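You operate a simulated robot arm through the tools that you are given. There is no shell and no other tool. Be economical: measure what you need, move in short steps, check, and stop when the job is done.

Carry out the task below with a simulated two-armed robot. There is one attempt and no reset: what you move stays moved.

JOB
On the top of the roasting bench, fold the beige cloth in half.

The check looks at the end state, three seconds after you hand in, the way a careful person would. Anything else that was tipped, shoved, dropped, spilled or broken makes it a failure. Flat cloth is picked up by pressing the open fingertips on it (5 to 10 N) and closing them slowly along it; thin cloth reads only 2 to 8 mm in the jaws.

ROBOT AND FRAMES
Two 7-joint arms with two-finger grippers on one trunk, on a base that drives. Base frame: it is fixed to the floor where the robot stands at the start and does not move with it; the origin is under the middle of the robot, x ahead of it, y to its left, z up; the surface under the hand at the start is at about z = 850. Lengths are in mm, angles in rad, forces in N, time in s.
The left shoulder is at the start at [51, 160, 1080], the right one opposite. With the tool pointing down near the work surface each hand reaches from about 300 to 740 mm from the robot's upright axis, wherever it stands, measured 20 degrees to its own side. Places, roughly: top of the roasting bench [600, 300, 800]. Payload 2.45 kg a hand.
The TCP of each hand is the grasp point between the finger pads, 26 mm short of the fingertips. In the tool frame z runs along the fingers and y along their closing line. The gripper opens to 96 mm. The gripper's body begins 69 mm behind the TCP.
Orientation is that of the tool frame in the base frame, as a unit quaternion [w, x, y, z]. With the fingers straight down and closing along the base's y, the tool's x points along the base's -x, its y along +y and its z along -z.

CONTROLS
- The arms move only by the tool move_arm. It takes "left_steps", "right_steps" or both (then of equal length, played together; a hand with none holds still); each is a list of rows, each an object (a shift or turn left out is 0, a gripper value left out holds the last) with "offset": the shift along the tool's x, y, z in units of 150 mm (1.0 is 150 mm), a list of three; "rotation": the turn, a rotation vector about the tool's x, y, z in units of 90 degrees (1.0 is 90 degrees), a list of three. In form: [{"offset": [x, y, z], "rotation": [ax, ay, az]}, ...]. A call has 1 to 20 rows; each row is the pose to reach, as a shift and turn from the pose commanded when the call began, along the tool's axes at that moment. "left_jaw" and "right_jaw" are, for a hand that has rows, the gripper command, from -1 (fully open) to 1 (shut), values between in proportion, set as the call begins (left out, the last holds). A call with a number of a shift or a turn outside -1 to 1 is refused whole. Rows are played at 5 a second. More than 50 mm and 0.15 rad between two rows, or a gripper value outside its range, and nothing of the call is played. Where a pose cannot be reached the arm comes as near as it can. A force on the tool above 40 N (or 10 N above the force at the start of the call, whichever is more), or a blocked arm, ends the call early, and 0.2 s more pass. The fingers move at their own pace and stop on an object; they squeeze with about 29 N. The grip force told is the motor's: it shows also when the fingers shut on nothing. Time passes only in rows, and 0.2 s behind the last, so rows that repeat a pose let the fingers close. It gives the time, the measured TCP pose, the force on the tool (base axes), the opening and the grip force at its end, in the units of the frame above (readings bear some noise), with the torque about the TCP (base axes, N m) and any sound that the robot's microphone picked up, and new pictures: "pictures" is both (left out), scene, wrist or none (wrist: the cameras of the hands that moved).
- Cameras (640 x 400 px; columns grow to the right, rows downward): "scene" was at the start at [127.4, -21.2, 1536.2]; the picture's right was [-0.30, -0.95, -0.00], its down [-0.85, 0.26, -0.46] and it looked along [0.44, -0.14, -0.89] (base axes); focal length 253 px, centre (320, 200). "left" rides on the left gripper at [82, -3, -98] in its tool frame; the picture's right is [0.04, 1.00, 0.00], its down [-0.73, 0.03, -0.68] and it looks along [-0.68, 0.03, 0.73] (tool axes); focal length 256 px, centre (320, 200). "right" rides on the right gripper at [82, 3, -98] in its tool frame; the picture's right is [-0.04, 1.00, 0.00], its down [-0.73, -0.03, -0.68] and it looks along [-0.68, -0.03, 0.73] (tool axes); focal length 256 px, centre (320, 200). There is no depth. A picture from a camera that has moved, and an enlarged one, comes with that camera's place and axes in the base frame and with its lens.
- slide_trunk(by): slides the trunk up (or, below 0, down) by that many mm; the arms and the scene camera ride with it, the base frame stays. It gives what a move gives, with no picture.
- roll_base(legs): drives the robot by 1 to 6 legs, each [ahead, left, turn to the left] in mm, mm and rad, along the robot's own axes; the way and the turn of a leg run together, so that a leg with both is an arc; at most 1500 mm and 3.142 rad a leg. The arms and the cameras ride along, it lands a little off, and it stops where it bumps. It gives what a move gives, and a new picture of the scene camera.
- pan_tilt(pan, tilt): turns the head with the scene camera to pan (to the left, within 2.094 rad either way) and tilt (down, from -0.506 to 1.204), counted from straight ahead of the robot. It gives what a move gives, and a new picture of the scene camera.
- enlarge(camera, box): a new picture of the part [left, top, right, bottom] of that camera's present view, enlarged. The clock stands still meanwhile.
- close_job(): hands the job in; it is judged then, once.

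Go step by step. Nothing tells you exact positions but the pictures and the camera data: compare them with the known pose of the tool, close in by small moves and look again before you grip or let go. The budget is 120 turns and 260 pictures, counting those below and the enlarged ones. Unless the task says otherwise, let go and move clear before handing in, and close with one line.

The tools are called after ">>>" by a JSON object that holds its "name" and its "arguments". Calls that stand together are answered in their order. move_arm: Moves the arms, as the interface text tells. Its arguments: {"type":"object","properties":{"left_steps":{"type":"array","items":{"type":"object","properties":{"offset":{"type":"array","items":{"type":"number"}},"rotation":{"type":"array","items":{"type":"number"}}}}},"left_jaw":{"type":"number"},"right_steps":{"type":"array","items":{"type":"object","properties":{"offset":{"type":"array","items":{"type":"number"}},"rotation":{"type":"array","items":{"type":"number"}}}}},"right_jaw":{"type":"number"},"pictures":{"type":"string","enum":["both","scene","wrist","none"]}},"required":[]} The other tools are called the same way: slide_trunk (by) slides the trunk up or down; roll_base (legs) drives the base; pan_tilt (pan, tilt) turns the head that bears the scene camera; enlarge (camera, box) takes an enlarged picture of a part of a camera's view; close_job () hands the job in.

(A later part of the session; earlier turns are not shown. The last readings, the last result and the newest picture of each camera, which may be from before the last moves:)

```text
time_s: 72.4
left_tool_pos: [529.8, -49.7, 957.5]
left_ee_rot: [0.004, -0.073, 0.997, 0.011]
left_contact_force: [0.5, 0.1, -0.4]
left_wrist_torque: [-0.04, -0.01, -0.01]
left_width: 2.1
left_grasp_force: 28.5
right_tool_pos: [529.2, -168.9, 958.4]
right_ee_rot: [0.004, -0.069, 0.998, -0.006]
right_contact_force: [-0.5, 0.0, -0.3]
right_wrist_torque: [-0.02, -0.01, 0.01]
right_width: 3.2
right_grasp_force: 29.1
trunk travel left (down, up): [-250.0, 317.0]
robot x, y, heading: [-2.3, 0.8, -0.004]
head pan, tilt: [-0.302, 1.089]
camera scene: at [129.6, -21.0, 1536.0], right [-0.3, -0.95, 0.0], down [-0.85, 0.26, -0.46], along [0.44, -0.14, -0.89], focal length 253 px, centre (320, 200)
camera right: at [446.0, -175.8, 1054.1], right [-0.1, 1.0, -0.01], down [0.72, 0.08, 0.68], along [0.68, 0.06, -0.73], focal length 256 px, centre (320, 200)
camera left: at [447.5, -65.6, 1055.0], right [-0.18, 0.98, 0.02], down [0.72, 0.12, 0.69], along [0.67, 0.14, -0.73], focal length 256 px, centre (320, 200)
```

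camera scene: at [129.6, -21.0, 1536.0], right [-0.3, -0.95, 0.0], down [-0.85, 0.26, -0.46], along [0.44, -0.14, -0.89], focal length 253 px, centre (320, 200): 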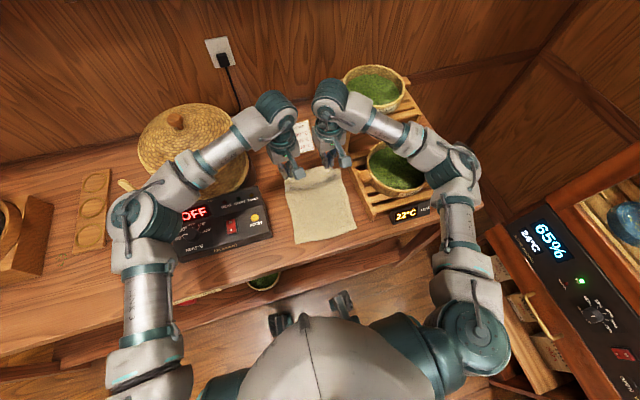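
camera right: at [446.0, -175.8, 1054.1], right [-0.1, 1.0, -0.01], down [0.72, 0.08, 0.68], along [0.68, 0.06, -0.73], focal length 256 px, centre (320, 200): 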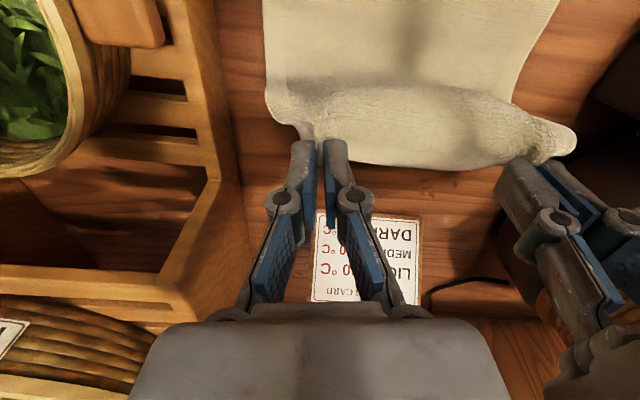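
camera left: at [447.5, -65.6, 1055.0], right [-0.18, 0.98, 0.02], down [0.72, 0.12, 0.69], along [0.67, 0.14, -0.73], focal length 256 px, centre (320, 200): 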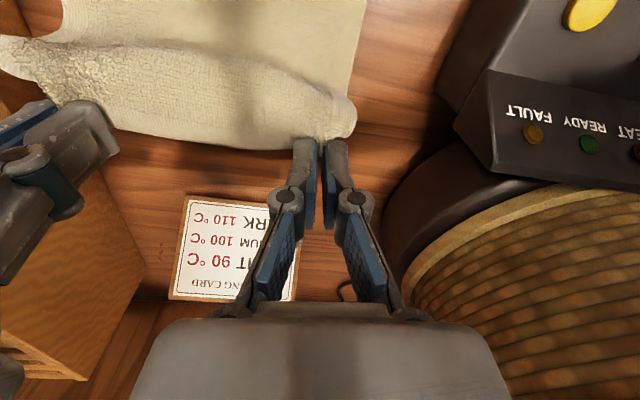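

Now over again along a tighter arc.

>>> {"name": "move_arm", "arguments": {"left_steps": [{"offset": [0.132, 0.019, -0.08]}, {"offset": [0.264, 0.038, -0.127]}, {"offset": [0.396, 0.058, -0.147]}, {"offset": [0.528, 0.077, -0.14]}, {"offset": [0.66, 0.096, -0.1]}, {"offset": [0.779, 0.113, -0.033]}, {"offset": [0.884, 0.129, 0.047]}, {"offset": [0.964, 0.14, 0.127]}], "right_steps": [{"offset": [0.132, 0.019, -0.08]}, {"offset": [0.264, 0.038, -0.127]}, {"offset": [0.396, 0.058, -0.147]}, {"offset": [0.528, 0.077, -0.14]}, {"offset": [0.66, 0.096, -0.1]}, {"offset": [0.779, 0.113, -0.033]}, {"offset": [0.884, 0.129, 0.047]}, {"offset": [0.964, 0.14, 0.127]}], "pictures": "none"}}

>>> {"name": "move_arm", "arguments": {"left_steps": [{"offset": [0.08, 0.012, 0.093]}, {"offset": [0.146, 0.021, 0.173]}, {"offset": [0.211, 0.03, 0.24]}, {"offset": [0.264, 0.038, 0.28]}, {"offset": [0.33, 0.048, 0.3]}, {"offset": [0.33, 0.048, 0.3]}], "right_steps": [{"offset": [0.08, 0.012, 0.093]}, {"offset": [0.146, 0.021, 0.173]}, {"offset": [0.211, 0.03, 0.24]}, {"offset": [0.264, 0.038, 0.28]}, {"offset": [0.33, 0.048, 0.3]}, {"offset": [0.33, 0.048, 0.3]}], "pictures": "wrist"}}

```text
time_s: 74.2
left_tool_pos: [382.7, -50.0, 938.1]
left_ee_rot: [0.005, -0.073, 0.997, 0.011]
left_contact_force: [-0.2, -0.3, 0.6]
left_wrist_torque: [0.01, 0.02, -0.02]
left_width: 2.5
left_grasp_force: 29.0
right_tool_pos: [382.9, -168.9, 938.3]
right_ee_rot: [0.005, -0.069, 0.998, -0.006]
right_contact_force: [-0.2, 0.6, -0.8]
right_wrist_torque: [0.02, -0.01, -0.02]
right_width: 3.0
right_grasp_force: 28.8
trunk travel left (down, up): [-250.0, 317.0]
robot x, y, heading: [-0.8, -2.0, -0.002]
head pan, tilt: [-0.302, 1.089]
```

```text
time_s: 75.6
left_tool_pos: [334.1, -49.0, 892.5]
left_ee_rot: [0.003, -0.073, 0.997, 0.011]
left_contact_force: [-0.2, 0.3, -0.4]
left_wrist_torque: [-0.03, 0.01, 0.02]
left_width: 2.4
left_grasp_force: 29.4
right_tool_pos: [333.4, -167.7, 891.9]
right_ee_rot: [0.004, -0.068, 0.998, -0.005]
right_contact_force: [-0.4, 0.2, 0.0]
right_wrist_torque: [-0.03, -0.01, 0.0]
right_width: 3.5
right_grasp_force: 28.7
trunk travel left (down, up): [-250.0, 317.0]
robot x, y, heading: [3.8, -1.9, 0.003]
head pan, tilt: [-0.302, 1.089]
camera right: at [250.8, -175.4, 988.6], right [-0.1, 1.0, -0.01], down [0.72, 0.08, 0.68], along [0.68, 0.06, -0.73], focal length 256 px, centre (320, 200)
camera left: at [251.1, -65.4, 989.9], right [-0.18, 0.98, 0.02], down [0.72, 0.12, 0.69], along [0.67, 0.14, -0.73], focal length 256 px, centre (320, 200)
```

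right: 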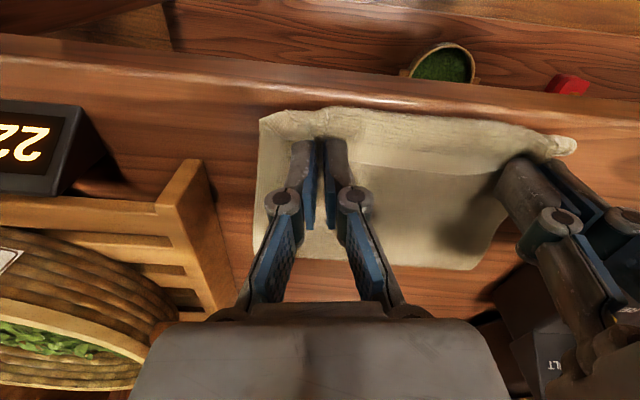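
left: 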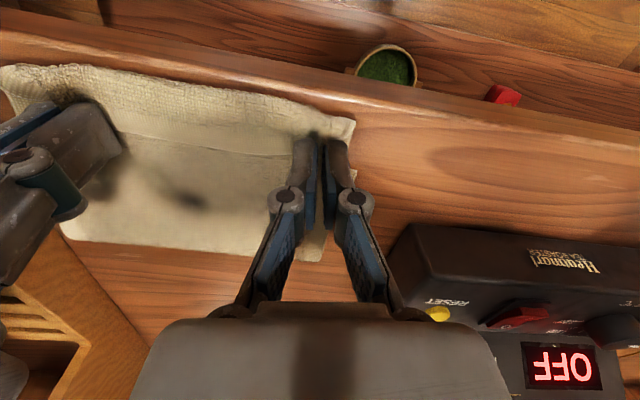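

>>> {"name": "enlarge", "arguments": {"camera": "scene", "box": [250, 170, 410, 270]}}

>>> {"name": "enlarge", "arguments": {"camera": "left", "box": [0, 40, 380, 278]}}

```text
4.00 times, centred on (330, 220) of scene
camera zoom: at [127.6, -21.3, 1536.2], right [-0.3, -0.95, 0.0], down [-0.85, 0.26, -0.46], along [0.44, -0.14, -0.89], focal length 1011 px, centre (280, 120)
```

zoom: 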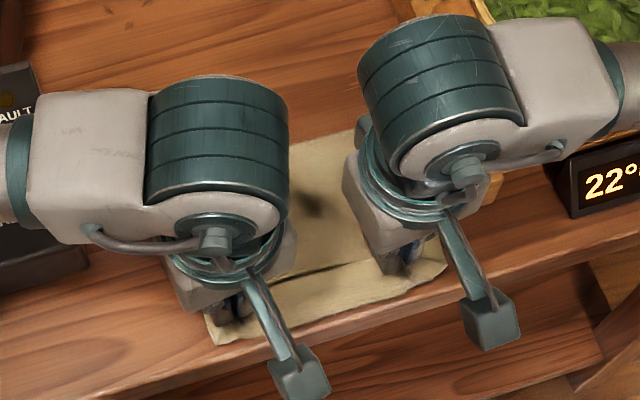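

```text
1.68 times, centred on (190, 159) of left
camera zoom: at [251.1, -65.4, 989.9], right [-0.18, 0.98, 0.02], down [0.72, 0.12, 0.69], along [0.67, 0.14, -0.73], focal length 430 px, centre (538, 269)
```

zoom: 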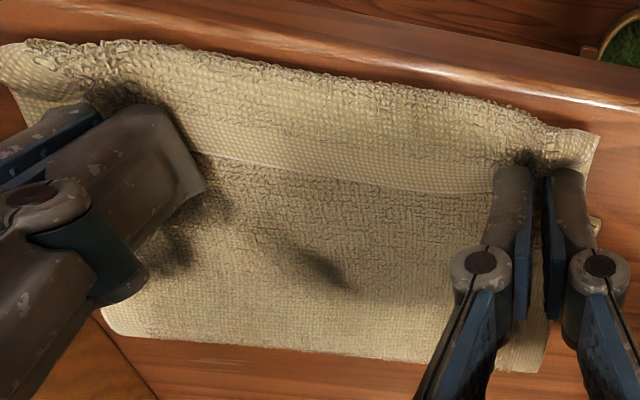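

The near (bottom) hem is really at about x≈355, as the drag moved it further back than I assumed. The fold line should therefore be near x≈489, with the hands ending near x≈355–366. I'll go back up and redo the arc about that line.

>>> {"name": "move_arm", "arguments": {"left_steps": [{"offset": [-0.066, -0.01, -0.16]}, {"offset": [-0.185, -0.027, -0.307]}, {"offset": [-0.33, -0.048, -0.427]}, {"offset": [-0.475, -0.069, -0.507]}, {"offset": [-0.62, -0.09, -0.547]}, {"offset": [-0.766, -0.111, -0.56]}, {"offset": [-0.884, -0.129, -0.56]}, {"offset": [-0.977, -0.142, -0.547]}], "right_steps": [{"offset": [-0.066, -0.01, -0.16]}, {"offset": [-0.185, -0.027, -0.307]}, {"offset": [-0.33, -0.048, -0.427]}, {"offset": [-0.475, -0.069, -0.507]}, {"offset": [-0.62, -0.09, -0.547]}, {"offset": [-0.766, -0.111, -0.56]}, {"offset": [-0.884, -0.129, -0.56]}, {"offset": [-0.977, -0.142, -0.547]}], "pictures": "none"}}

>>> {"name": "move_arm", "arguments": {"left_steps": [{"offset": [-0.165, -0.024, 0.04]}, {"offset": [-0.33, -0.048, 0.107]}, {"offset": [-0.5, -0.072, 0.2]}, {"offset": [-0.5, -0.072, 0.2]}, {"offset": [-0.5, -0.072, 0.2]}], "right_steps": [{"offset": [-0.165, -0.024, 0.04]}, {"offset": [-0.33, -0.048, 0.107]}, {"offset": [-0.5, -0.072, 0.2]}, {"offset": [-0.5, -0.072, 0.2]}, {"offset": [-0.5, -0.072, 0.2]}], "pictures": "scene"}}

>>> {"name": "enlarge", "arguments": {"camera": "scene", "box": [250, 150, 410, 260]}}

```text
time_s: 77.4
left_tool_pos: [482.3, -50.1, 976.8]
left_ee_rot: [0.004, -0.072, 0.997, 0.011]
left_contact_force: [-0.5, 0.0, 0.3]
left_wrist_torque: [0.01, -0.03, -0.03]
left_width: 2.2
left_grasp_force: 29.2
right_tool_pos: [481.3, -167.8, 977.1]
right_ee_rot: [0.004, -0.068, 0.998, -0.005]
right_contact_force: [0.1, 0.5, -0.4]
right_wrist_torque: [0.02, 0.04, 0.0]
right_width: 3.7
right_grasp_force: 28.8
trunk travel left (down, up): [-250.0, 317.0]
robot x, y, heading: [-2.2, -0.1, -0.003]
head pan, tilt: [-0.302, 1.089]
```

```text
time_s: 78.6
left_tool_pos: [557.7, -48.6, 945.8]
left_ee_rot: [0.004, -0.073, 0.997, 0.011]
left_contact_force: [0.2, -0.4, -0.6]
left_wrist_torque: [-0.02, 0.01, 0.03]
left_width: 2.4
left_grasp_force: 28.7
right_tool_pos: [556.2, -169.0, 946.4]
right_ee_rot: [0.005, -0.068, 0.998, -0.006]
right_contact_force: [1.4, 0.7, 0.8]
right_wrist_torque: [-0.03, -0.02, 0.0]
right_width: 3.2
right_grasp_force: 29.2
trunk travel left (down, up): [-250.0, 317.0]
robot x, y, heading: [0.6, -1.5, -0.004]
head pan, tilt: [-0.302, 1.089]
camera scene: at [129.4, -21.1, 1536.0], right [-0.3, -0.95, 0.0], down [-0.85, 0.26, -0.46], along [0.44, -0.14, -0.89], focal length 253 px, centre (320, 200)
```

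scene: 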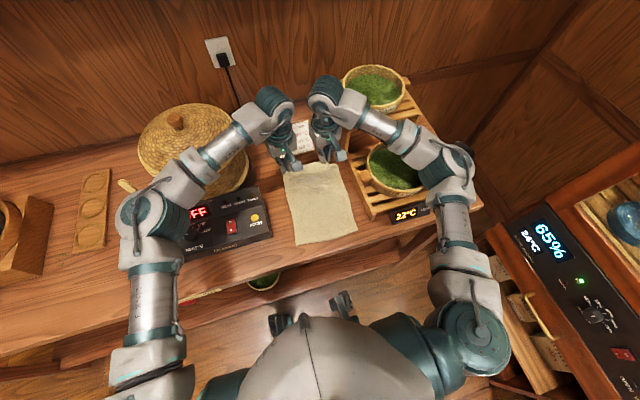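

```text
3.64 times, centred on (330, 205) of scene
camera zoom: at [129.4, -21.1, 1536.0], right [-0.3, -0.95, 0.0], down [-0.85, 0.26, -0.46], along [0.44, -0.14, -0.89], focal length 920 px, centre (284, 182)
```

zoom: 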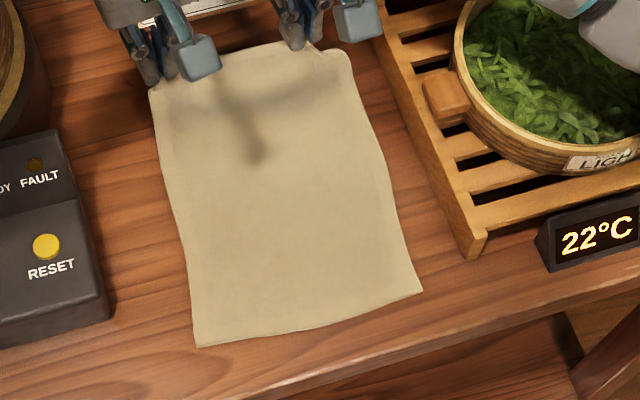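

The near hem reads D≈(355,-24) and C≈(346,-204), so I'll centre the arc on x≈484 and finish near x≈355.

>>> {"name": "move_arm", "arguments": {"left_steps": [{"offset": [0.112, 0.016, -0.107]}, {"offset": [0.244, 0.036, -0.187]}, {"offset": [0.376, 0.055, -0.24]}, {"offset": [0.508, 0.074, -0.253]}, {"offset": [0.64, 0.093, -0.24]}, {"offset": [0.772, 0.112, -0.193]}, {"offset": [0.891, 0.13, -0.133]}, {"offset": [0.977, 0.142, -0.073]}], "right_steps": [{"offset": [0.112, 0.016, -0.107]}, {"offset": [0.244, 0.036, -0.187]}, {"offset": [0.376, 0.055, -0.24]}, {"offset": [0.508, 0.074, -0.253]}, {"offset": [0.64, 0.093, -0.24]}, {"offset": [0.772, 0.112, -0.193]}, {"offset": [0.891, 0.13, -0.133]}, {"offset": [0.977, 0.142, -0.073]}], "pictures": "none"}}

>>> {"name": "move_arm", "arguments": {"left_steps": [{"offset": [0.086, 0.012, 0.087]}, {"offset": [0.165, 0.024, 0.18]}, {"offset": [0.231, 0.033, 0.273]}, {"offset": [0.284, 0.041, 0.353]}, {"offset": [0.343, 0.05, 0.42]}, {"offset": [0.343, 0.05, 0.42]}], "right_steps": [{"offset": [0.086, 0.012, 0.087]}, {"offset": [0.165, 0.024, 0.18]}, {"offset": [0.231, 0.033, 0.273]}, {"offset": [0.3, 0.041, 0.353]}, {"offset": [0.383, 0.05, 0.42]}, {"offset": [0.383, 0.05, 0.42]}], "pictures": "both"}}

```text
time_s: 80.4
left_tool_pos: [409.9, -49.3, 957.2]
left_ee_rot: [0.004, -0.073, 0.997, 0.011]
left_contact_force: [-1.3, -0.3, -0.5]
left_wrist_torque: [0.03, -0.03, -0.03]
left_width: 2.1
left_grasp_force: 28.9
right_tool_pos: [409.7, -167.6, 957.6]
right_ee_rot: [0.005, -0.068, 0.998, -0.005]
right_contact_force: [-1.2, -0.4, 0.1]
right_wrist_torque: [-0.02, 0.05, 0.0]
right_width: 3.2
right_grasp_force: 29.0
trunk travel left (down, up): [-250.0, 317.0]
robot x, y, heading: [0.5, 0.3, 0.001]
head pan, tilt: [-0.302, 1.089]
```

```text
time_s: 81.8
left_tool_pos: [357.4, -47.5, 891.4]
left_ee_rot: [0.005, -0.072, 0.997, 0.011]
left_contact_force: [0.9, -0.4, -0.7]
left_wrist_torque: [-0.03, -0.03, 0.0]
left_width: 2.0
left_grasp_force: 28.7
right_tool_pos: [351.1, -169.6, 891.6]
right_ee_rot: [0.004, -0.069, 0.998, -0.005]
right_contact_force: [0.3, 0.2, 0.2]
right_wrist_torque: [0.04, -0.03, -0.01]
right_width: 3.6
right_grasp_force: 28.6
trunk travel left (down, up): [-250.0, 317.0]
robot x, y, heading: [3.3, 2.1, 0.006]
head pan, tilt: [-0.302, 1.089]
camera scene: at [127.7, -21.3, 1536.2], right [-0.3, -0.95, 0.0], down [-0.85, 0.26, -0.46], along [0.44, -0.14, -0.89], focal length 253 px, centre (320, 200)
camera right: at [268.2, -176.5, 989.2], right [-0.1, 1.0, -0.01], down [0.72, 0.08, 0.68], along [0.68, 0.06, -0.73], focal length 256 px, centre (320, 200)
camera left: at [275.5, -64.3, 989.6], right [-0.18, 0.98, 0.02], down [0.72, 0.12, 0.69], along [0.67, 0.14, -0.73], focal length 256 px, centre (320, 200)
```

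scene: 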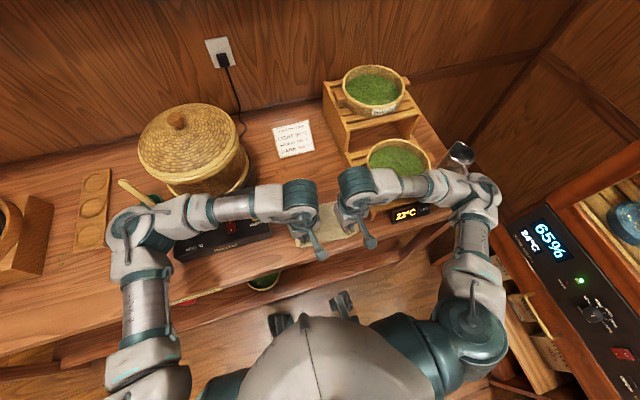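
right: 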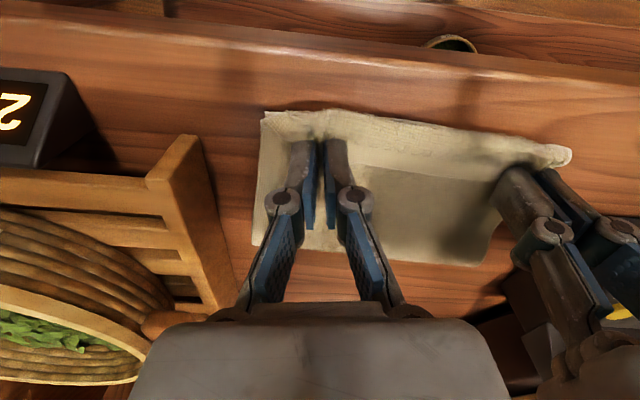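
left: 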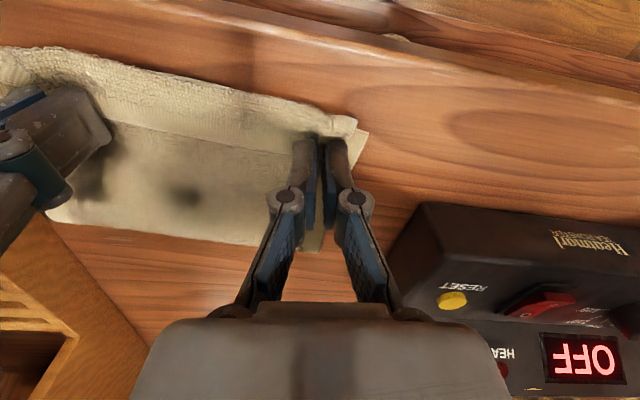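

The cloth still loops in front of the hands and the fold sits near x≈462. The remedy is to come down early, before the near edge, and then slide the hem back low so the loop unrolls without peeling up the lower half. I'll go back once more and do it that way.

>>> {"name": "move_arm", "arguments": {"left_steps": [{"offset": [-0.066, -0.01, -0.16]}, {"offset": [-0.185, -0.027, -0.307]}, {"offset": [-0.33, -0.048, -0.427]}, {"offset": [-0.475, -0.069, -0.507]}, {"offset": [-0.62, -0.09, -0.547]}, {"offset": [-0.766, -0.111, -0.56]}, {"offset": [-0.884, -0.129, -0.56]}, {"offset": [-0.977, -0.142, -0.547]}], "right_steps": [{"offset": [-0.066, -0.01, -0.16]}, {"offset": [-0.185, -0.027, -0.307]}, {"offset": [-0.33, -0.048, -0.427]}, {"offset": [-0.475, -0.069, -0.507]}, {"offset": [-0.62, -0.09, -0.547]}, {"offset": [-0.766, -0.111, -0.56]}, {"offset": [-0.884, -0.129, -0.56]}, {"offset": [-0.977, -0.142, -0.547]}], "pictures": "none"}}

>>> {"name": "move_arm", "arguments": {"left_steps": [{"offset": [-0.165, -0.024, 0.04]}, {"offset": [-0.33, -0.048, 0.107]}, {"offset": [-0.45, -0.065, 0.2]}, {"offset": [-0.45, -0.065, 0.2]}, {"offset": [-0.45, -0.065, 0.2]}], "right_steps": [{"offset": [-0.165, -0.024, 0.04]}, {"offset": [-0.33, -0.048, 0.107]}, {"offset": [-0.45, -0.065, 0.2]}, {"offset": [-0.45, -0.065, 0.2]}, {"offset": [-0.45, -0.065, 0.2]}], "pictures": "none"}}

>>> {"name": "move_arm", "arguments": {"left_steps": [{"offset": [0.132, 0.019, -0.013]}, {"offset": [0.297, 0.043, 0]}, {"offset": [0.462, 0.067, 0.053]}, {"offset": [0.627, 0.091, 0.133]}, {"offset": [0.759, 0.11, 0.213]}, {"offset": [0.858, 0.125, 0.27]}, {"offset": [0.92, 0.134, 0.3]}, {"offset": [0.92, 0.134, 0.3]}], "right_steps": [{"offset": [0.132, 0.019, -0.013]}, {"offset": [0.297, 0.043, 0]}, {"offset": [0.462, 0.067, 0.053]}, {"offset": [0.627, 0.091, 0.133]}, {"offset": [0.759, 0.11, 0.213]}, {"offset": [0.858, 0.125, 0.27]}, {"offset": [0.92, 0.134, 0.3]}, {"offset": [0.92, 0.134, 0.3]}], "pictures": "both"}}

```text
time_s: 83.6
left_tool_pos: [505.1, -50.3, 973.7]
left_ee_rot: [0.003, -0.072, 0.997, 0.012]
left_contact_force: [0.2, 0.6, 0.8]
left_wrist_torque: [-0.03, 0.0, 0.0]
left_width: 2.3
left_grasp_force: 28.6
right_tool_pos: [500.1, -170.8, 975.7]
right_ee_rot: [0.005, -0.069, 0.998, -0.006]
right_contact_force: [0.4, 0.1, -0.3]
right_wrist_torque: [0.0, 0.04, -0.04]
right_width: 3.3
right_grasp_force: 29.0
trunk travel left (down, up): [-250.0, 317.0]
robot x, y, heading: [1.3, -3.8, 0.005]
head pan, tilt: [-0.302, 1.089]
```

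```text
time_s: 84.8
left_tool_pos: [572.6, -49.0, 945.1]
left_ee_rot: [0.005, -0.072, 0.997, 0.011]
left_contact_force: [0.7, 0.1, -0.2]
left_wrist_torque: [-0.04, 0.01, 0.02]
left_width: 2.2
left_grasp_force: 28.6
right_tool_pos: [567.5, -169.4, 947.9]
right_ee_rot: [0.004, -0.069, 0.998, -0.007]
right_contact_force: [1.4, -0.4, -0.3]
right_wrist_torque: [-0.01, -0.02, -0.03]
right_width: 3.2
right_grasp_force: 29.0
trunk travel left (down, up): [-250.0, 317.0]
robot x, y, heading: [-1.8, 0.2, -0.002]
head pan, tilt: [-0.302, 1.089]
```

```text
time_s: 86.6
left_tool_pos: [434.1, -49.1, 899.2]
left_ee_rot: [0.003, -0.072, 0.997, 0.012]
left_contact_force: [0.0, 0.4, 0.1]
left_wrist_torque: [-0.05, 0.01, 0.01]
left_width: 2.3
left_grasp_force: 28.9
right_tool_pos: [428.2, -168.5, 898.9]
right_ee_rot: [0.004, -0.069, 0.998, -0.005]
right_contact_force: [-0.1, 0.3, -0.1]
right_wrist_torque: [0.04, 0.01, -0.05]
right_width: 3.3
right_grasp_force: 28.8
trunk travel left (down, up): [-250.0, 317.0]
robot x, y, heading: [-2.0, -0.6, 0.001]
head pan, tilt: [-0.302, 1.089]
camera scene: at [128.3, -21.3, 1536.1], right [-0.3, -0.95, 0.0], down [-0.85, 0.26, -0.46], along [0.44, -0.14, -0.89], focal length 253 px, centre (320, 200)
camera right: at [344.1, -176.0, 995.6], right [-0.1, 1.0, -0.01], down [0.72, 0.08, 0.69], along [0.68, 0.06, -0.73], focal length 256 px, centre (320, 200)
camera left: at [352.7, -65.8, 997.4], right [-0.18, 0.98, 0.02], down [0.72, 0.12, 0.69], along [0.67, 0.14, -0.73], focal length 256 px, centre (320, 200)
```

scene: 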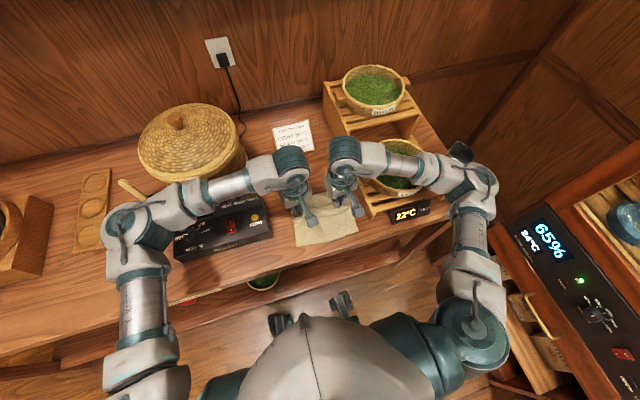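
right: 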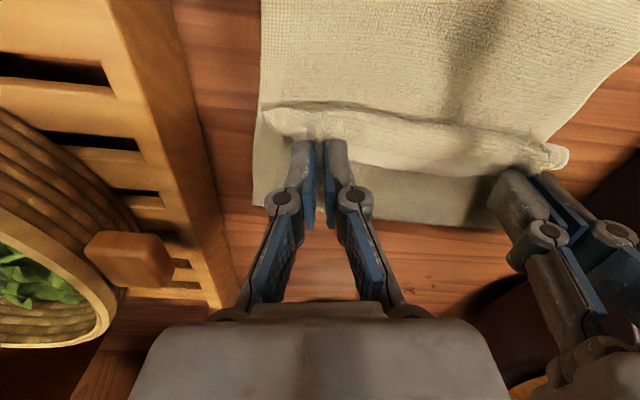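
left: 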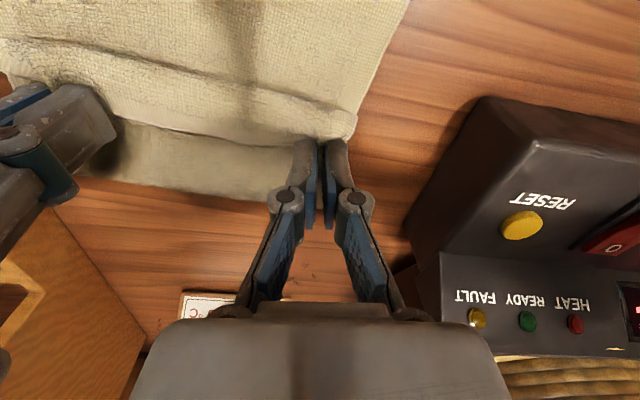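

The fold line is now at x≈490 as wanted. Next I'll slide the hem toward the robot, low, to unroll the loop.

>>> {"name": "move_arm", "arguments": {"left_steps": [{"offset": [0.066, 0.01, 0.02]}, {"offset": [0.132, 0.019, 0.035]}, {"offset": [0.198, 0.029, 0.045]}, {"offset": [0.264, 0.038, 0.05]}, {"offset": [0.33, 0.048, 0.055]}, {"offset": [0.396, 0.058, 0.055]}, {"offset": [0.46, 0.066, 0.055]}, {"offset": [0.515, 0.075, 0.055]}, {"offset": [0.515, 0.075, 0.055]}], "right_steps": [{"offset": [0.066, 0.01, 0.02]}, {"offset": [0.132, 0.019, 0.035]}, {"offset": [0.198, 0.029, 0.045]}, {"offset": [0.264, 0.038, 0.05]}, {"offset": [0.33, 0.048, 0.055]}, {"offset": [0.396, 0.058, 0.055]}, {"offset": [0.46, 0.066, 0.055]}, {"offset": [0.515, 0.075, 0.055]}, {"offset": [0.515, 0.075, 0.055]}], "pictures": "wrist"}}

>>> {"name": "enlarge", "arguments": {"camera": "scene", "box": [250, 170, 410, 270]}}

```text
time_s: 88.6
left_tool_pos: [355.6, -48.7, 892.1]
left_ee_rot: [0.003, -0.073, 0.997, 0.011]
left_contact_force: [0.0, -0.3, 0.8]
left_wrist_torque: [-0.03, 0.0, 0.03]
left_width: 2.3
left_grasp_force: 29.3
right_tool_pos: [349.5, -169.6, 892.5]
right_ee_rot: [0.004, -0.067, 0.998, -0.005]
right_contact_force: [0.3, -0.1, 0.2]
right_wrist_torque: [0.01, 0.01, -0.01]
right_width: 3.2
right_grasp_force: 28.3
trunk travel left (down, up): [-250.0, 317.0]
robot x, y, heading: [1.6, -1.5, -0.002]
head pan, tilt: [-0.302, 1.089]
camera right: at [266.5, -175.9, 987.7], right [-0.1, 1.0, -0.01], down [0.72, 0.08, 0.68], along [0.68, 0.06, -0.73], focal length 256 px, centre (320, 200)
camera left: at [274.3, -64.7, 988.4], right [-0.18, 0.98, 0.02], down [0.72, 0.12, 0.69], along [0.67, 0.14, -0.73], focal length 256 px, centre (320, 200)
```

right: 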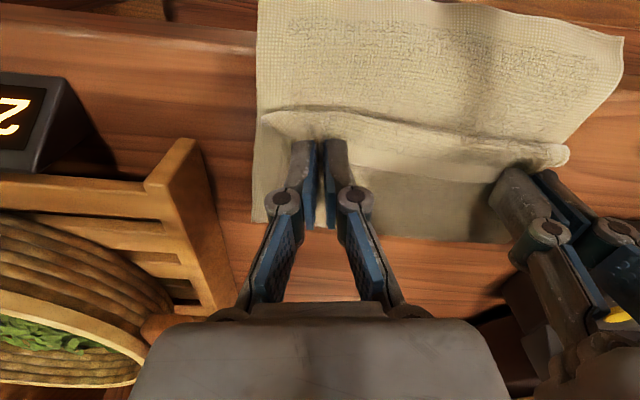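
left: 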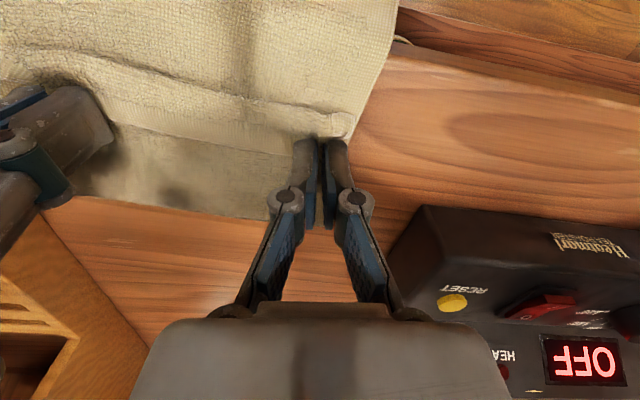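

```text
4.00 times, centred on (330, 220) of scene
camera zoom: at [127.7, -21.3, 1536.2], right [-0.3, -0.95, 0.0], down [-0.85, 0.26, -0.46], along [0.44, -0.14, -0.89], focal length 1011 px, centre (280, 120)
```

zoom: 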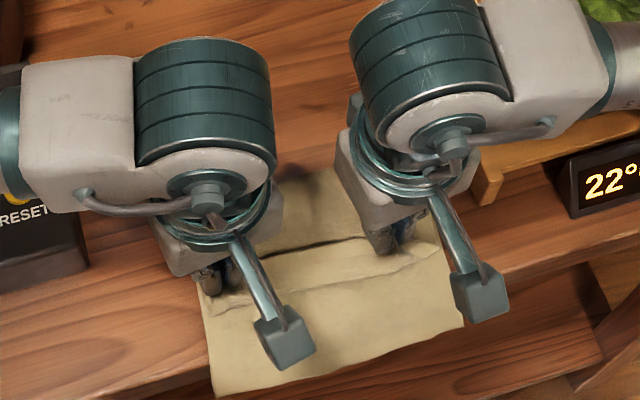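

The layers stuck together, so the whole cloth slid toward me and now overhangs the edge a little. I'll carry the hem back out and draw the cloth back onto the bench. Then I'll fold again, pitching the grippers as the hem comes over so it doesn't curl.

>>> {"name": "move_arm", "arguments": {"left_steps": [{"offset": [-0.066, -0.01, -0.16]}, {"offset": [-0.185, -0.027, -0.307]}, {"offset": [-0.33, -0.048, -0.427]}, {"offset": [-0.475, -0.069, -0.487]}, {"offset": [-0.62, -0.09, -0.507]}, {"offset": [-0.766, -0.111, -0.5]}, {"offset": [-0.884, -0.129, -0.46]}, {"offset": [-0.977, -0.142, -0.4]}], "right_steps": [{"offset": [-0.066, -0.01, -0.16]}, {"offset": [-0.185, -0.027, -0.307]}, {"offset": [-0.33, -0.048, -0.427]}, {"offset": [-0.475, -0.069, -0.487]}, {"offset": [-0.62, -0.09, -0.507]}, {"offset": [-0.766, -0.111, -0.5]}, {"offset": [-0.884, -0.129, -0.46]}, {"offset": [-0.977, -0.142, -0.4]}], "pictures": "none"}}

>>> {"name": "move_arm", "arguments": {"left_steps": [{"offset": [-0.12, -0.017, 0.08]}, {"offset": [-0.24, -0.035, 0.2]}, {"offset": [-0.35, -0.05, 0.3]}, {"offset": [-0.43, -0.062, 0.36]}, {"offset": [-0.49, -0.07, 0.36]}, {"offset": [-0.49, -0.07, 0.36]}], "right_steps": [{"offset": [-0.12, -0.017, 0.08]}, {"offset": [-0.24, -0.035, 0.2]}, {"offset": [-0.35, -0.05, 0.3]}, {"offset": [-0.43, -0.062, 0.36]}, {"offset": [-0.52, -0.075, 0.36]}, {"offset": [-0.53, -0.076, 0.36]}], "pictures": "both"}}

```text
time_s: 90.4
left_tool_pos: [503.3, -50.2, 951.4]
left_ee_rot: [0.003, -0.073, 0.997, 0.012]
left_contact_force: [0.6, 0.2, -0.7]
left_wrist_torque: [-0.02, 0.01, 0.0]
left_width: 2.1
left_grasp_force: 29.1
right_tool_pos: [498.9, -168.4, 952.6]
right_ee_rot: [0.004, -0.07, 0.998, -0.005]
right_contact_force: [0.1, -0.8, -0.9]
right_wrist_torque: [-0.01, 0.02, -0.07]
right_width: 3.4
right_grasp_force: 28.9
trunk travel left (down, up): [-250.0, 317.0]
robot x, y, heading: [0.4, 3.6, 0.004]
head pan, tilt: [-0.302, 1.089]
```

```text
time_s: 91.8
left_tool_pos: [577.9, -47.7, 899.5]
left_ee_rot: [0.005, -0.072, 0.997, 0.011]
left_contact_force: [-0.2, -1.0, -0.8]
left_wrist_torque: [-0.05, 0.02, 0.0]
left_width: 1.8
left_grasp_force: 28.1
right_tool_pos: [578.6, -170.4, 899.5]
right_ee_rot: [0.005, -0.069, 0.998, -0.006]
right_contact_force: [-0.4, 1.3, -0.5]
right_wrist_torque: [0.03, 0.02, -0.02]
right_width: 3.1
right_grasp_force: 29.0
trunk travel left (down, up): [-250.0, 317.0]
robot x, y, heading: [1.5, 1.7, 0.001]
head pan, tilt: [-0.302, 1.089]
camera scene: at [129.3, -21.3, 1536.0], right [-0.3, -0.95, 0.0], down [-0.85, 0.26, -0.46], along [0.44, -0.14, -0.89], focal length 253 px, centre (320, 200)
camera right: at [495.4, -176.9, 996.5], right [-0.1, 1.0, -0.01], down [0.72, 0.08, 0.69], along [0.68, 0.06, -0.73], focal length 256 px, centre (320, 200)
camera left: at [496.8, -64.3, 997.0], right [-0.18, 0.98, 0.02], down [0.72, 0.12, 0.69], along [0.67, 0.14, -0.73], focal length 256 px, centre (320, 200)
```

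scene: 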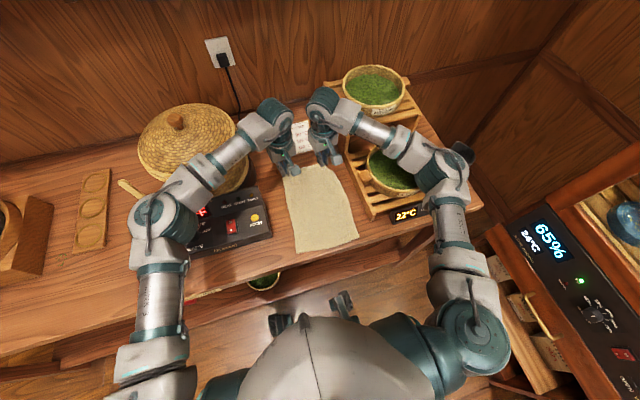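
right: 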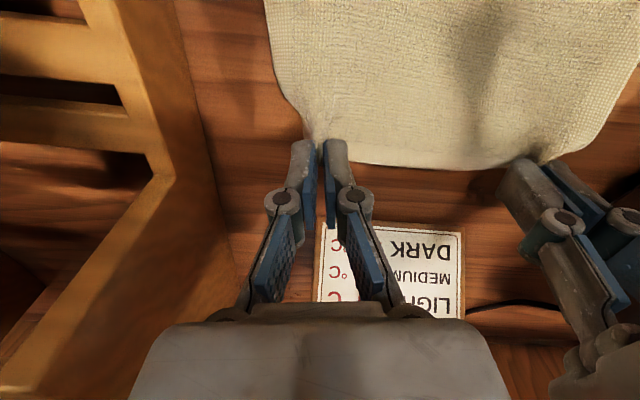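
left: 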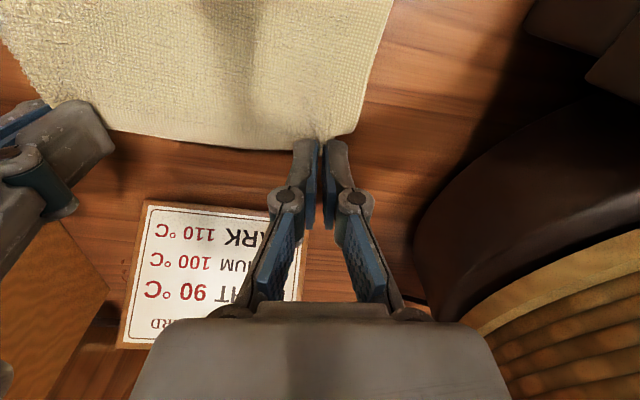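

No contact on the body this time, and the near hem is at x≈329, so the fold line should be x≈463. Now the fold, with a gradual pitch of both grippers (fingertips swinging toward the wall) so the hem turns over with the cloth.

>>> {"name": "move_arm", "arguments": {"left_steps": [{"offset": [0.02, 0.003, -0.097]}, {"offset": [0.092, 0.013, -0.216], "rotation": [0, -0.05, 0]}, {"offset": [0.198, 0.029, -0.321], "rotation": [0, -0.1, 0]}, {"offset": [0.323, 0.047, -0.399], "rotation": [0, -0.15, 0]}, {"offset": [0.469, 0.068, -0.448], "rotation": [0, -0.2, 0]}, {"offset": [0.627, 0.091, -0.476], "rotation": [0, -0.26, 0]}, {"offset": [0.785, 0.114, -0.475], "rotation": [0, -0.32, 0]}, {"offset": [0.94, 0.137, -0.454], "rotation": [0, -0.38, 0]}], "right_steps": [{"offset": [0.02, 0.003, -0.097]}, {"offset": [0.092, 0.013, -0.216], "rotation": [0, -0.05, 0]}, {"offset": [0.198, 0.029, -0.321], "rotation": [0, -0.1, 0]}, {"offset": [0.323, 0.047, -0.399], "rotation": [0, -0.15, 0]}, {"offset": [0.469, 0.068, -0.448], "rotation": [0, -0.2, 0]}, {"offset": [0.627, 0.091, -0.476], "rotation": [0, -0.26, 0]}, {"offset": [0.785, 0.114, -0.475], "rotation": [0, -0.32, 0]}, {"offset": [0.94, 0.137, -0.454], "rotation": [0, -0.38, 0]}]}}

```text
time_s: 93.6
left_tool_pos: [435.0, -50.8, 965.7]
left_ee_rot: [0.298, -0.067, 0.952, 0.032]
left_contact_force: [0.5, 0.0, -0.5]
left_wrist_torque: [-0.03, 0.01, -0.01]
left_width: 2.1
left_grasp_force: 28.5
right_tool_pos: [432.9, -169.0, 967.6]
right_ee_rot: [0.299, -0.067, 0.952, 0.016]
right_contact_force: [-1.0, 0.0, 0.4]
right_wrist_torque: [-0.02, -0.02, 0.01]
right_width: 3.2
right_grasp_force: 28.7
trunk travel left (down, up): [-250.0, 317.0]
robot x, y, heading: [0.2, -0.1, -0.002]
head pan, tilt: [-0.302, 1.089]
camera scene: at [125.5, -22.8, 1536.4], right [-0.3, -0.95, 0.0], down [-0.85, 0.26, -0.46], along [0.44, -0.14, -0.89], focal length 253 px, centre (320, 200)
camera right: at [309.4, -182.3, 1000.3], right [-0.1, 0.99, 0.01], down [0.21, 0.01, 0.98], along [0.97, 0.1, -0.21], focal length 256 px, centre (320, 200)
camera left: at [312.7, -71.5, 999.8], right [-0.18, 0.98, 0.0], down [0.21, 0.04, 0.98], along [0.96, 0.17, -0.21], focal length 256 px, centre (320, 200)
```

scene: 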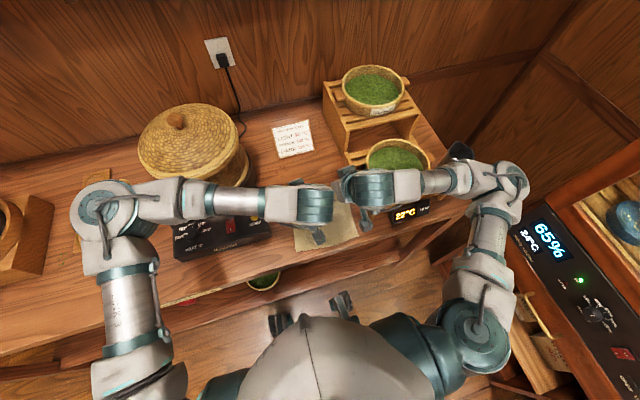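
right: 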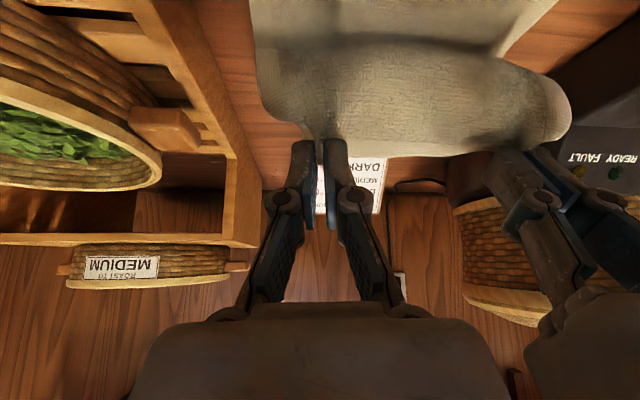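
left: 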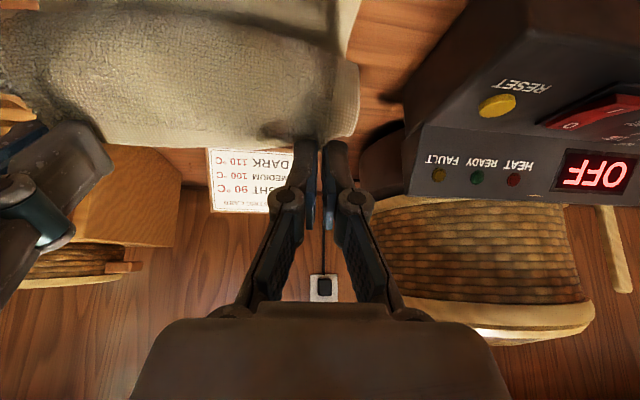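

Pitching works. I'll continue over and down, ending at about 45° pitch just above the near hem.

>>> {"name": "move_arm", "arguments": {"left_steps": [{"offset": [0.135, 0.019, -0.037], "rotation": [0, -0.03, 0]}, {"offset": [0.272, 0.037, -0.061], "rotation": [0, -0.06, 0]}, {"offset": [0.415, 0.054, -0.065], "rotation": [0, -0.09, 0]}, {"offset": [0.549, 0.07, -0.056], "rotation": [0, -0.115, 0]}, {"offset": [0.675, 0.083, -0.038], "rotation": [0, -0.115, 0]}, {"offset": [0.787, 0.094, -0.018], "rotation": [0, -0.115, 0]}, {"offset": [0.879, 0.104, 0], "rotation": [0, -0.115, 0]}, {"offset": [0.879, 0.104, 0], "rotation": [0, -0.115, 0]}], "right_steps": [{"offset": [0.135, 0.019, -0.037], "rotation": [0, -0.03, 0]}, {"offset": [0.272, 0.037, -0.061], "rotation": [0, -0.06, 0]}, {"offset": [0.415, 0.054, -0.065], "rotation": [0, -0.09, 0]}, {"offset": [0.549, 0.07, -0.056], "rotation": [0, -0.115, 0]}, {"offset": [0.675, 0.083, -0.038], "rotation": [0, -0.115, 0]}, {"offset": [0.787, 0.094, -0.018], "rotation": [0, -0.115, 0]}, {"offset": [0.879, 0.104, 0], "rotation": [0, -0.115, 0]}, {"offset": [0.879, 0.104, 0], "rotation": [0, -0.115, 0]}]}}

```text
time_s: 95.2
left_tool_pos: [328.3, -47.6, 897.5]
left_ee_rot: [0.388, -0.066, 0.919, 0.034]
left_contact_force: [16.8, -10.5, -1.6]
left_wrist_torque: [-0.3, -0.39, -0.11]
left_width: 2.7
left_grasp_force: 29.3
right_tool_pos: [432.5, -127.2, 884.1]
right_ee_rot: [0.39, -0.07, 0.918, 0.027]
right_contact_force: [-19.1, 9.8, 11.9]
right_wrist_torque: [0.29, 0.36, 0.36]
right_width: 3.5
right_grasp_force: 28.9
right hand out of reach, approached as far as the arm can: row 1, 2, 3, 4, 5, 6, 7
trunk travel left (down, up): [-250.0, 317.0]
robot x, y, heading: [-1.6, 1.3, 0.0]
head pan, tilt: [-0.302, 1.089]
stopped in row 7 (right hand): the force on the tool passed its limit at 48 N (the readings are from after the stop); the commanded pose is now the measured one
camera scene: at [124.9, -22.4, 1536.6], right [-0.3, -0.95, 0.0], down [-0.85, 0.26, -0.46], along [0.44, -0.14, -0.89], focal length 253 px, centre (320, 200)
camera right: at [304.9, -142.8, 891.8], right [-0.12, 0.99, 0.02], down [0.03, -0.02, 1.0], along [0.99, 0.12, -0.02], focal length 256 px, centre (320, 200)
camera left: at [201.0, -70.0, 908.1], right [-0.18, 0.98, -0.02], down [0.02, 0.02, 1.0], along [0.98, 0.18, -0.03], focal length 256 px, centre (320, 200)
```

scene: 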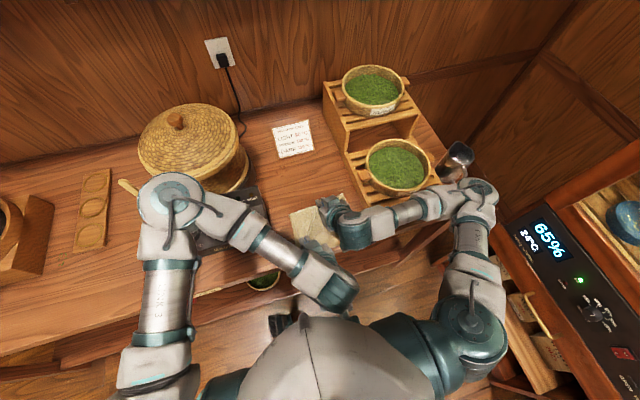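
right: 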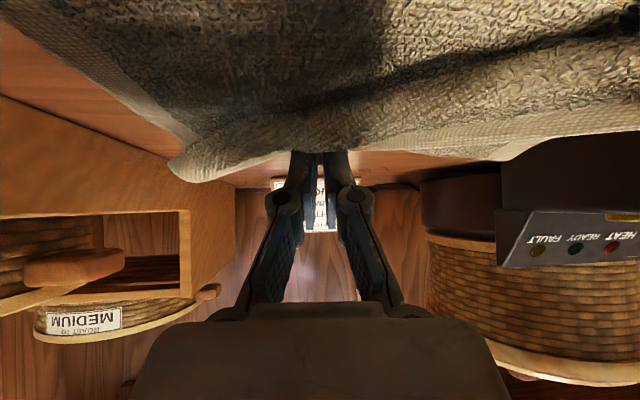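
left: 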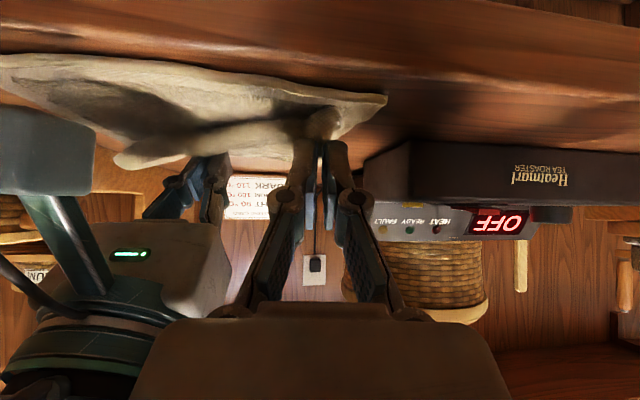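

The right arm ran out of reach at that pitch and swung off, stretching the cloth. I'll return both hands to the previous pose and take the pitch off.

>>> {"name": "move_arm", "arguments": {"left_steps": [{"offset": [-0.16, -0.024, 0.038], "rotation": [0, 0.026, 0]}, {"offset": [-0.33, -0.048, 0.076], "rotation": [0, 0.052, 0]}, {"offset": [-0.49, -0.072, 0.114], "rotation": [0, 0.08, 0]}, {"offset": [-0.66, -0.096, 0.152], "rotation": [0, 0.1, 0]}, {"offset": [-0.82, -0.12, 0.19], "rotation": [0, 0.13, 0]}, {"offset": [-0.82, -0.12, 0.19], "rotation": [0, 0.13, 0]}], "right_steps": [{"offset": [-0.1, -0.07, -0.1], "rotation": [0, 0.026, 0]}, {"offset": [-0.2, -0.14, -0.19], "rotation": [0, 0.052, 0]}, {"offset": [-0.3, -0.2, -0.28], "rotation": [0, 0.08, 0]}, {"offset": [-0.36, -0.25, -0.34], "rotation": [0, 0.1, 0]}, {"offset": [-0.4, -0.28, -0.38], "rotation": [0, 0.13, 0]}, {"offset": [-0.4, -0.28, -0.38], "rotation": [0, 0.13, 0]}]}}

```text
time_s: 96.6
left_tool_pos: [434.4, -51.9, 964.5]
left_ee_rot: [0.29, -0.068, 0.954, 0.028]
left_contact_force: [-0.3, -0.8, 0.6]
left_wrist_torque: [-0.03, 0.05, 0.0]
left_width: 1.1
left_grasp_force: 28.8
right_tool_pos: [440.8, -170.1, 965.4]
right_ee_rot: [0.293, -0.069, 0.953, 0.017]
right_contact_force: [-0.3, 0.1, -0.8]
right_wrist_torque: [-0.04, 0.02, 0.01]
right_width: 3.3
right_grasp_force: 29.6
right hand out of reach, approached as far as the arm can: row 1
trunk travel left (down, up): [-250.0, 317.0]
robot x, y, heading: [0.9, -2.5, 0.005]
head pan, tilt: [-0.302, 1.089]
camera scene: at [127.4, -21.8, 1536.2], right [-0.3, -0.95, 0.0], down [-0.85, 0.26, -0.46], along [0.44, -0.14, -0.89], focal length 253 px, centre (320, 200)
camera right: at [317.5, -184.0, 999.6], right [-0.11, 0.99, 0.01], down [0.23, 0.01, 0.97], along [0.97, 0.11, -0.23], focal length 256 px, centre (320, 200)
camera left: at [313.1, -72.3, 1001.9], right [-0.18, 0.98, -0.01], down [0.23, 0.05, 0.97], along [0.96, 0.17, -0.23], focal length 256 px, centre (320, 200)
```

scene: 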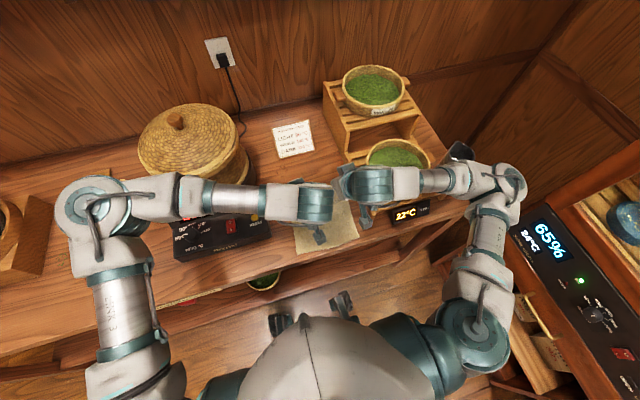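
right: 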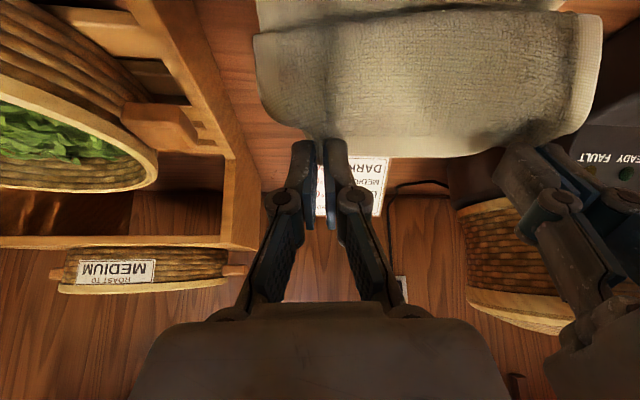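
left: 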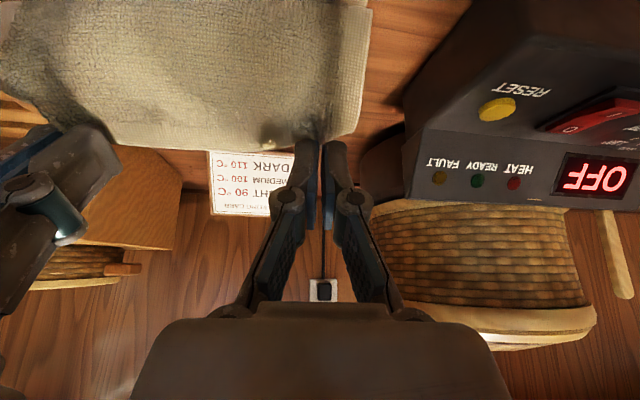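

Both hands recovered, though the left grip is thin (1.1 mm). The robot stands too close for a pitched finish, so I'll lay the hem back out at the far side, release, and then back the base up about 100 mm.

>>> {"name": "move_arm", "arguments": {"left_steps": [{"offset": [-0.143, -0.023, 0.075], "rotation": [0, 0.06, 0]}, {"offset": [-0.274, -0.046, 0.166], "rotation": [0, 0.12, 0]}, {"offset": [-0.39, -0.069, 0.28], "rotation": [0, 0.18, 0]}, {"offset": [-0.484, -0.09, 0.402], "rotation": [0, 0.23, 0]}, {"offset": [-0.542, -0.108, 0.54], "rotation": [0, 0.28, 0]}, {"offset": [-0.573, -0.124, 0.683], "rotation": [0, 0.33, 0]}, {"offset": [-0.564, -0.134, 0.823], "rotation": [0, 0.38, 0]}, {"offset": [-0.525, -0.14, 0.95], "rotation": [0, 0.38, 0]}, {"offset": [-0.525, -0.14, 0.95], "rotation": [0, 0.38, 0]}], "right_steps": [{"offset": [-0.143, -0.023, 0.075], "rotation": [0, 0.06, 0]}, {"offset": [-0.274, -0.046, 0.166], "rotation": [0, 0.12, 0]}, {"offset": [-0.39, -0.069, 0.28], "rotation": [0, 0.18, 0]}, {"offset": [-0.484, -0.09, 0.402], "rotation": [0, 0.23, 0]}, {"offset": [-0.542, -0.108, 0.54], "rotation": [0, 0.28, 0]}, {"offset": [-0.573, -0.124, 0.683], "rotation": [0, 0.33, 0]}, {"offset": [-0.564, -0.134, 0.823], "rotation": [0, 0.38, 0]}, {"offset": [-0.525, -0.14, 0.95], "rotation": [0, 0.38, 0]}, {"offset": [-0.525, -0.14, 0.95], "rotation": [0, 0.38, 0]}]}}

```text
time_s: 98.6
left_tool_pos: [581.8, -50.1, 889.6]
left_ee_rot: [-0.004, -0.074, 0.997, 0.008]
left_contact_force: [-0.2, 0.0, -0.2]
left_wrist_torque: [-0.02, -0.02, -0.02]
left_width: 2.1
left_grasp_force: 27.1
right_tool_pos: [589.3, -169.8, 892.0]
right_ee_rot: [0.0, -0.071, 0.997, -0.004]
right_contact_force: [-0.3, 0.6, 0.4]
right_wrist_torque: [-0.02, 0.0, 0.0]
right_width: 2.9
right_grasp_force: 29.0
trunk travel left (down, up): [-250.0, 317.0]
robot x, y, heading: [-1.6, 2.8, -0.001]
head pan, tilt: [-0.302, 1.089]
camera scene: at [129.5, -21.3, 1536.1], right [-0.3, -0.95, 0.0], down [-0.85, 0.26, -0.46], along [0.44, -0.14, -0.89], focal length 253 px, centre (320, 200)
camera right: at [506.2, -178.4, 989.0], right [-0.1, 0.99, -0.01], down [0.73, 0.08, 0.68], along [0.68, 0.06, -0.73], focal length 256 px, centre (320, 200)
camera left: at [501.6, -65.6, 989.1], right [-0.19, 0.98, 0.02], down [0.73, 0.13, 0.68], along [0.66, 0.14, -0.74], focal length 256 px, centre (320, 200)
```

scene: 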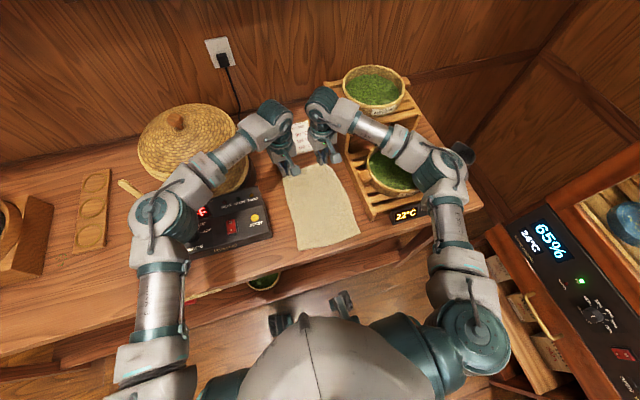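
right: 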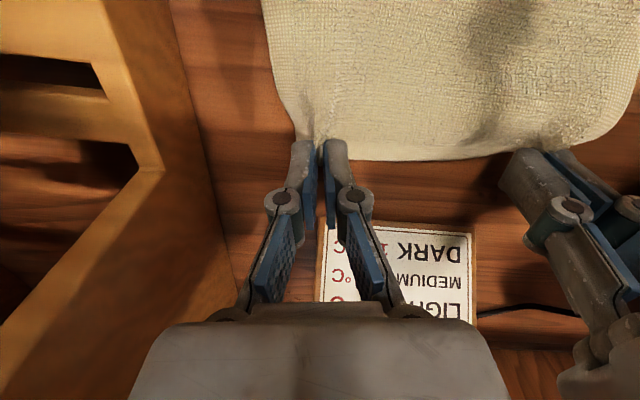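
left: 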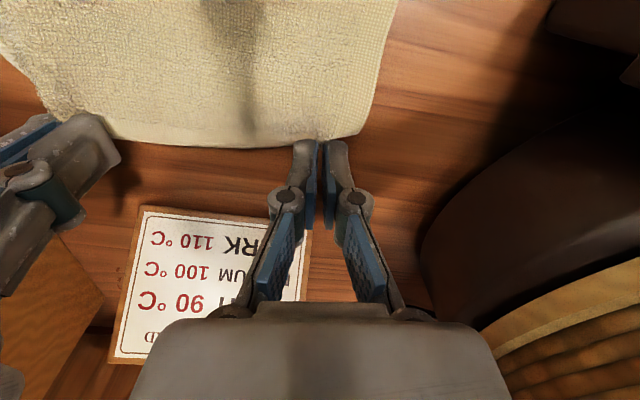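

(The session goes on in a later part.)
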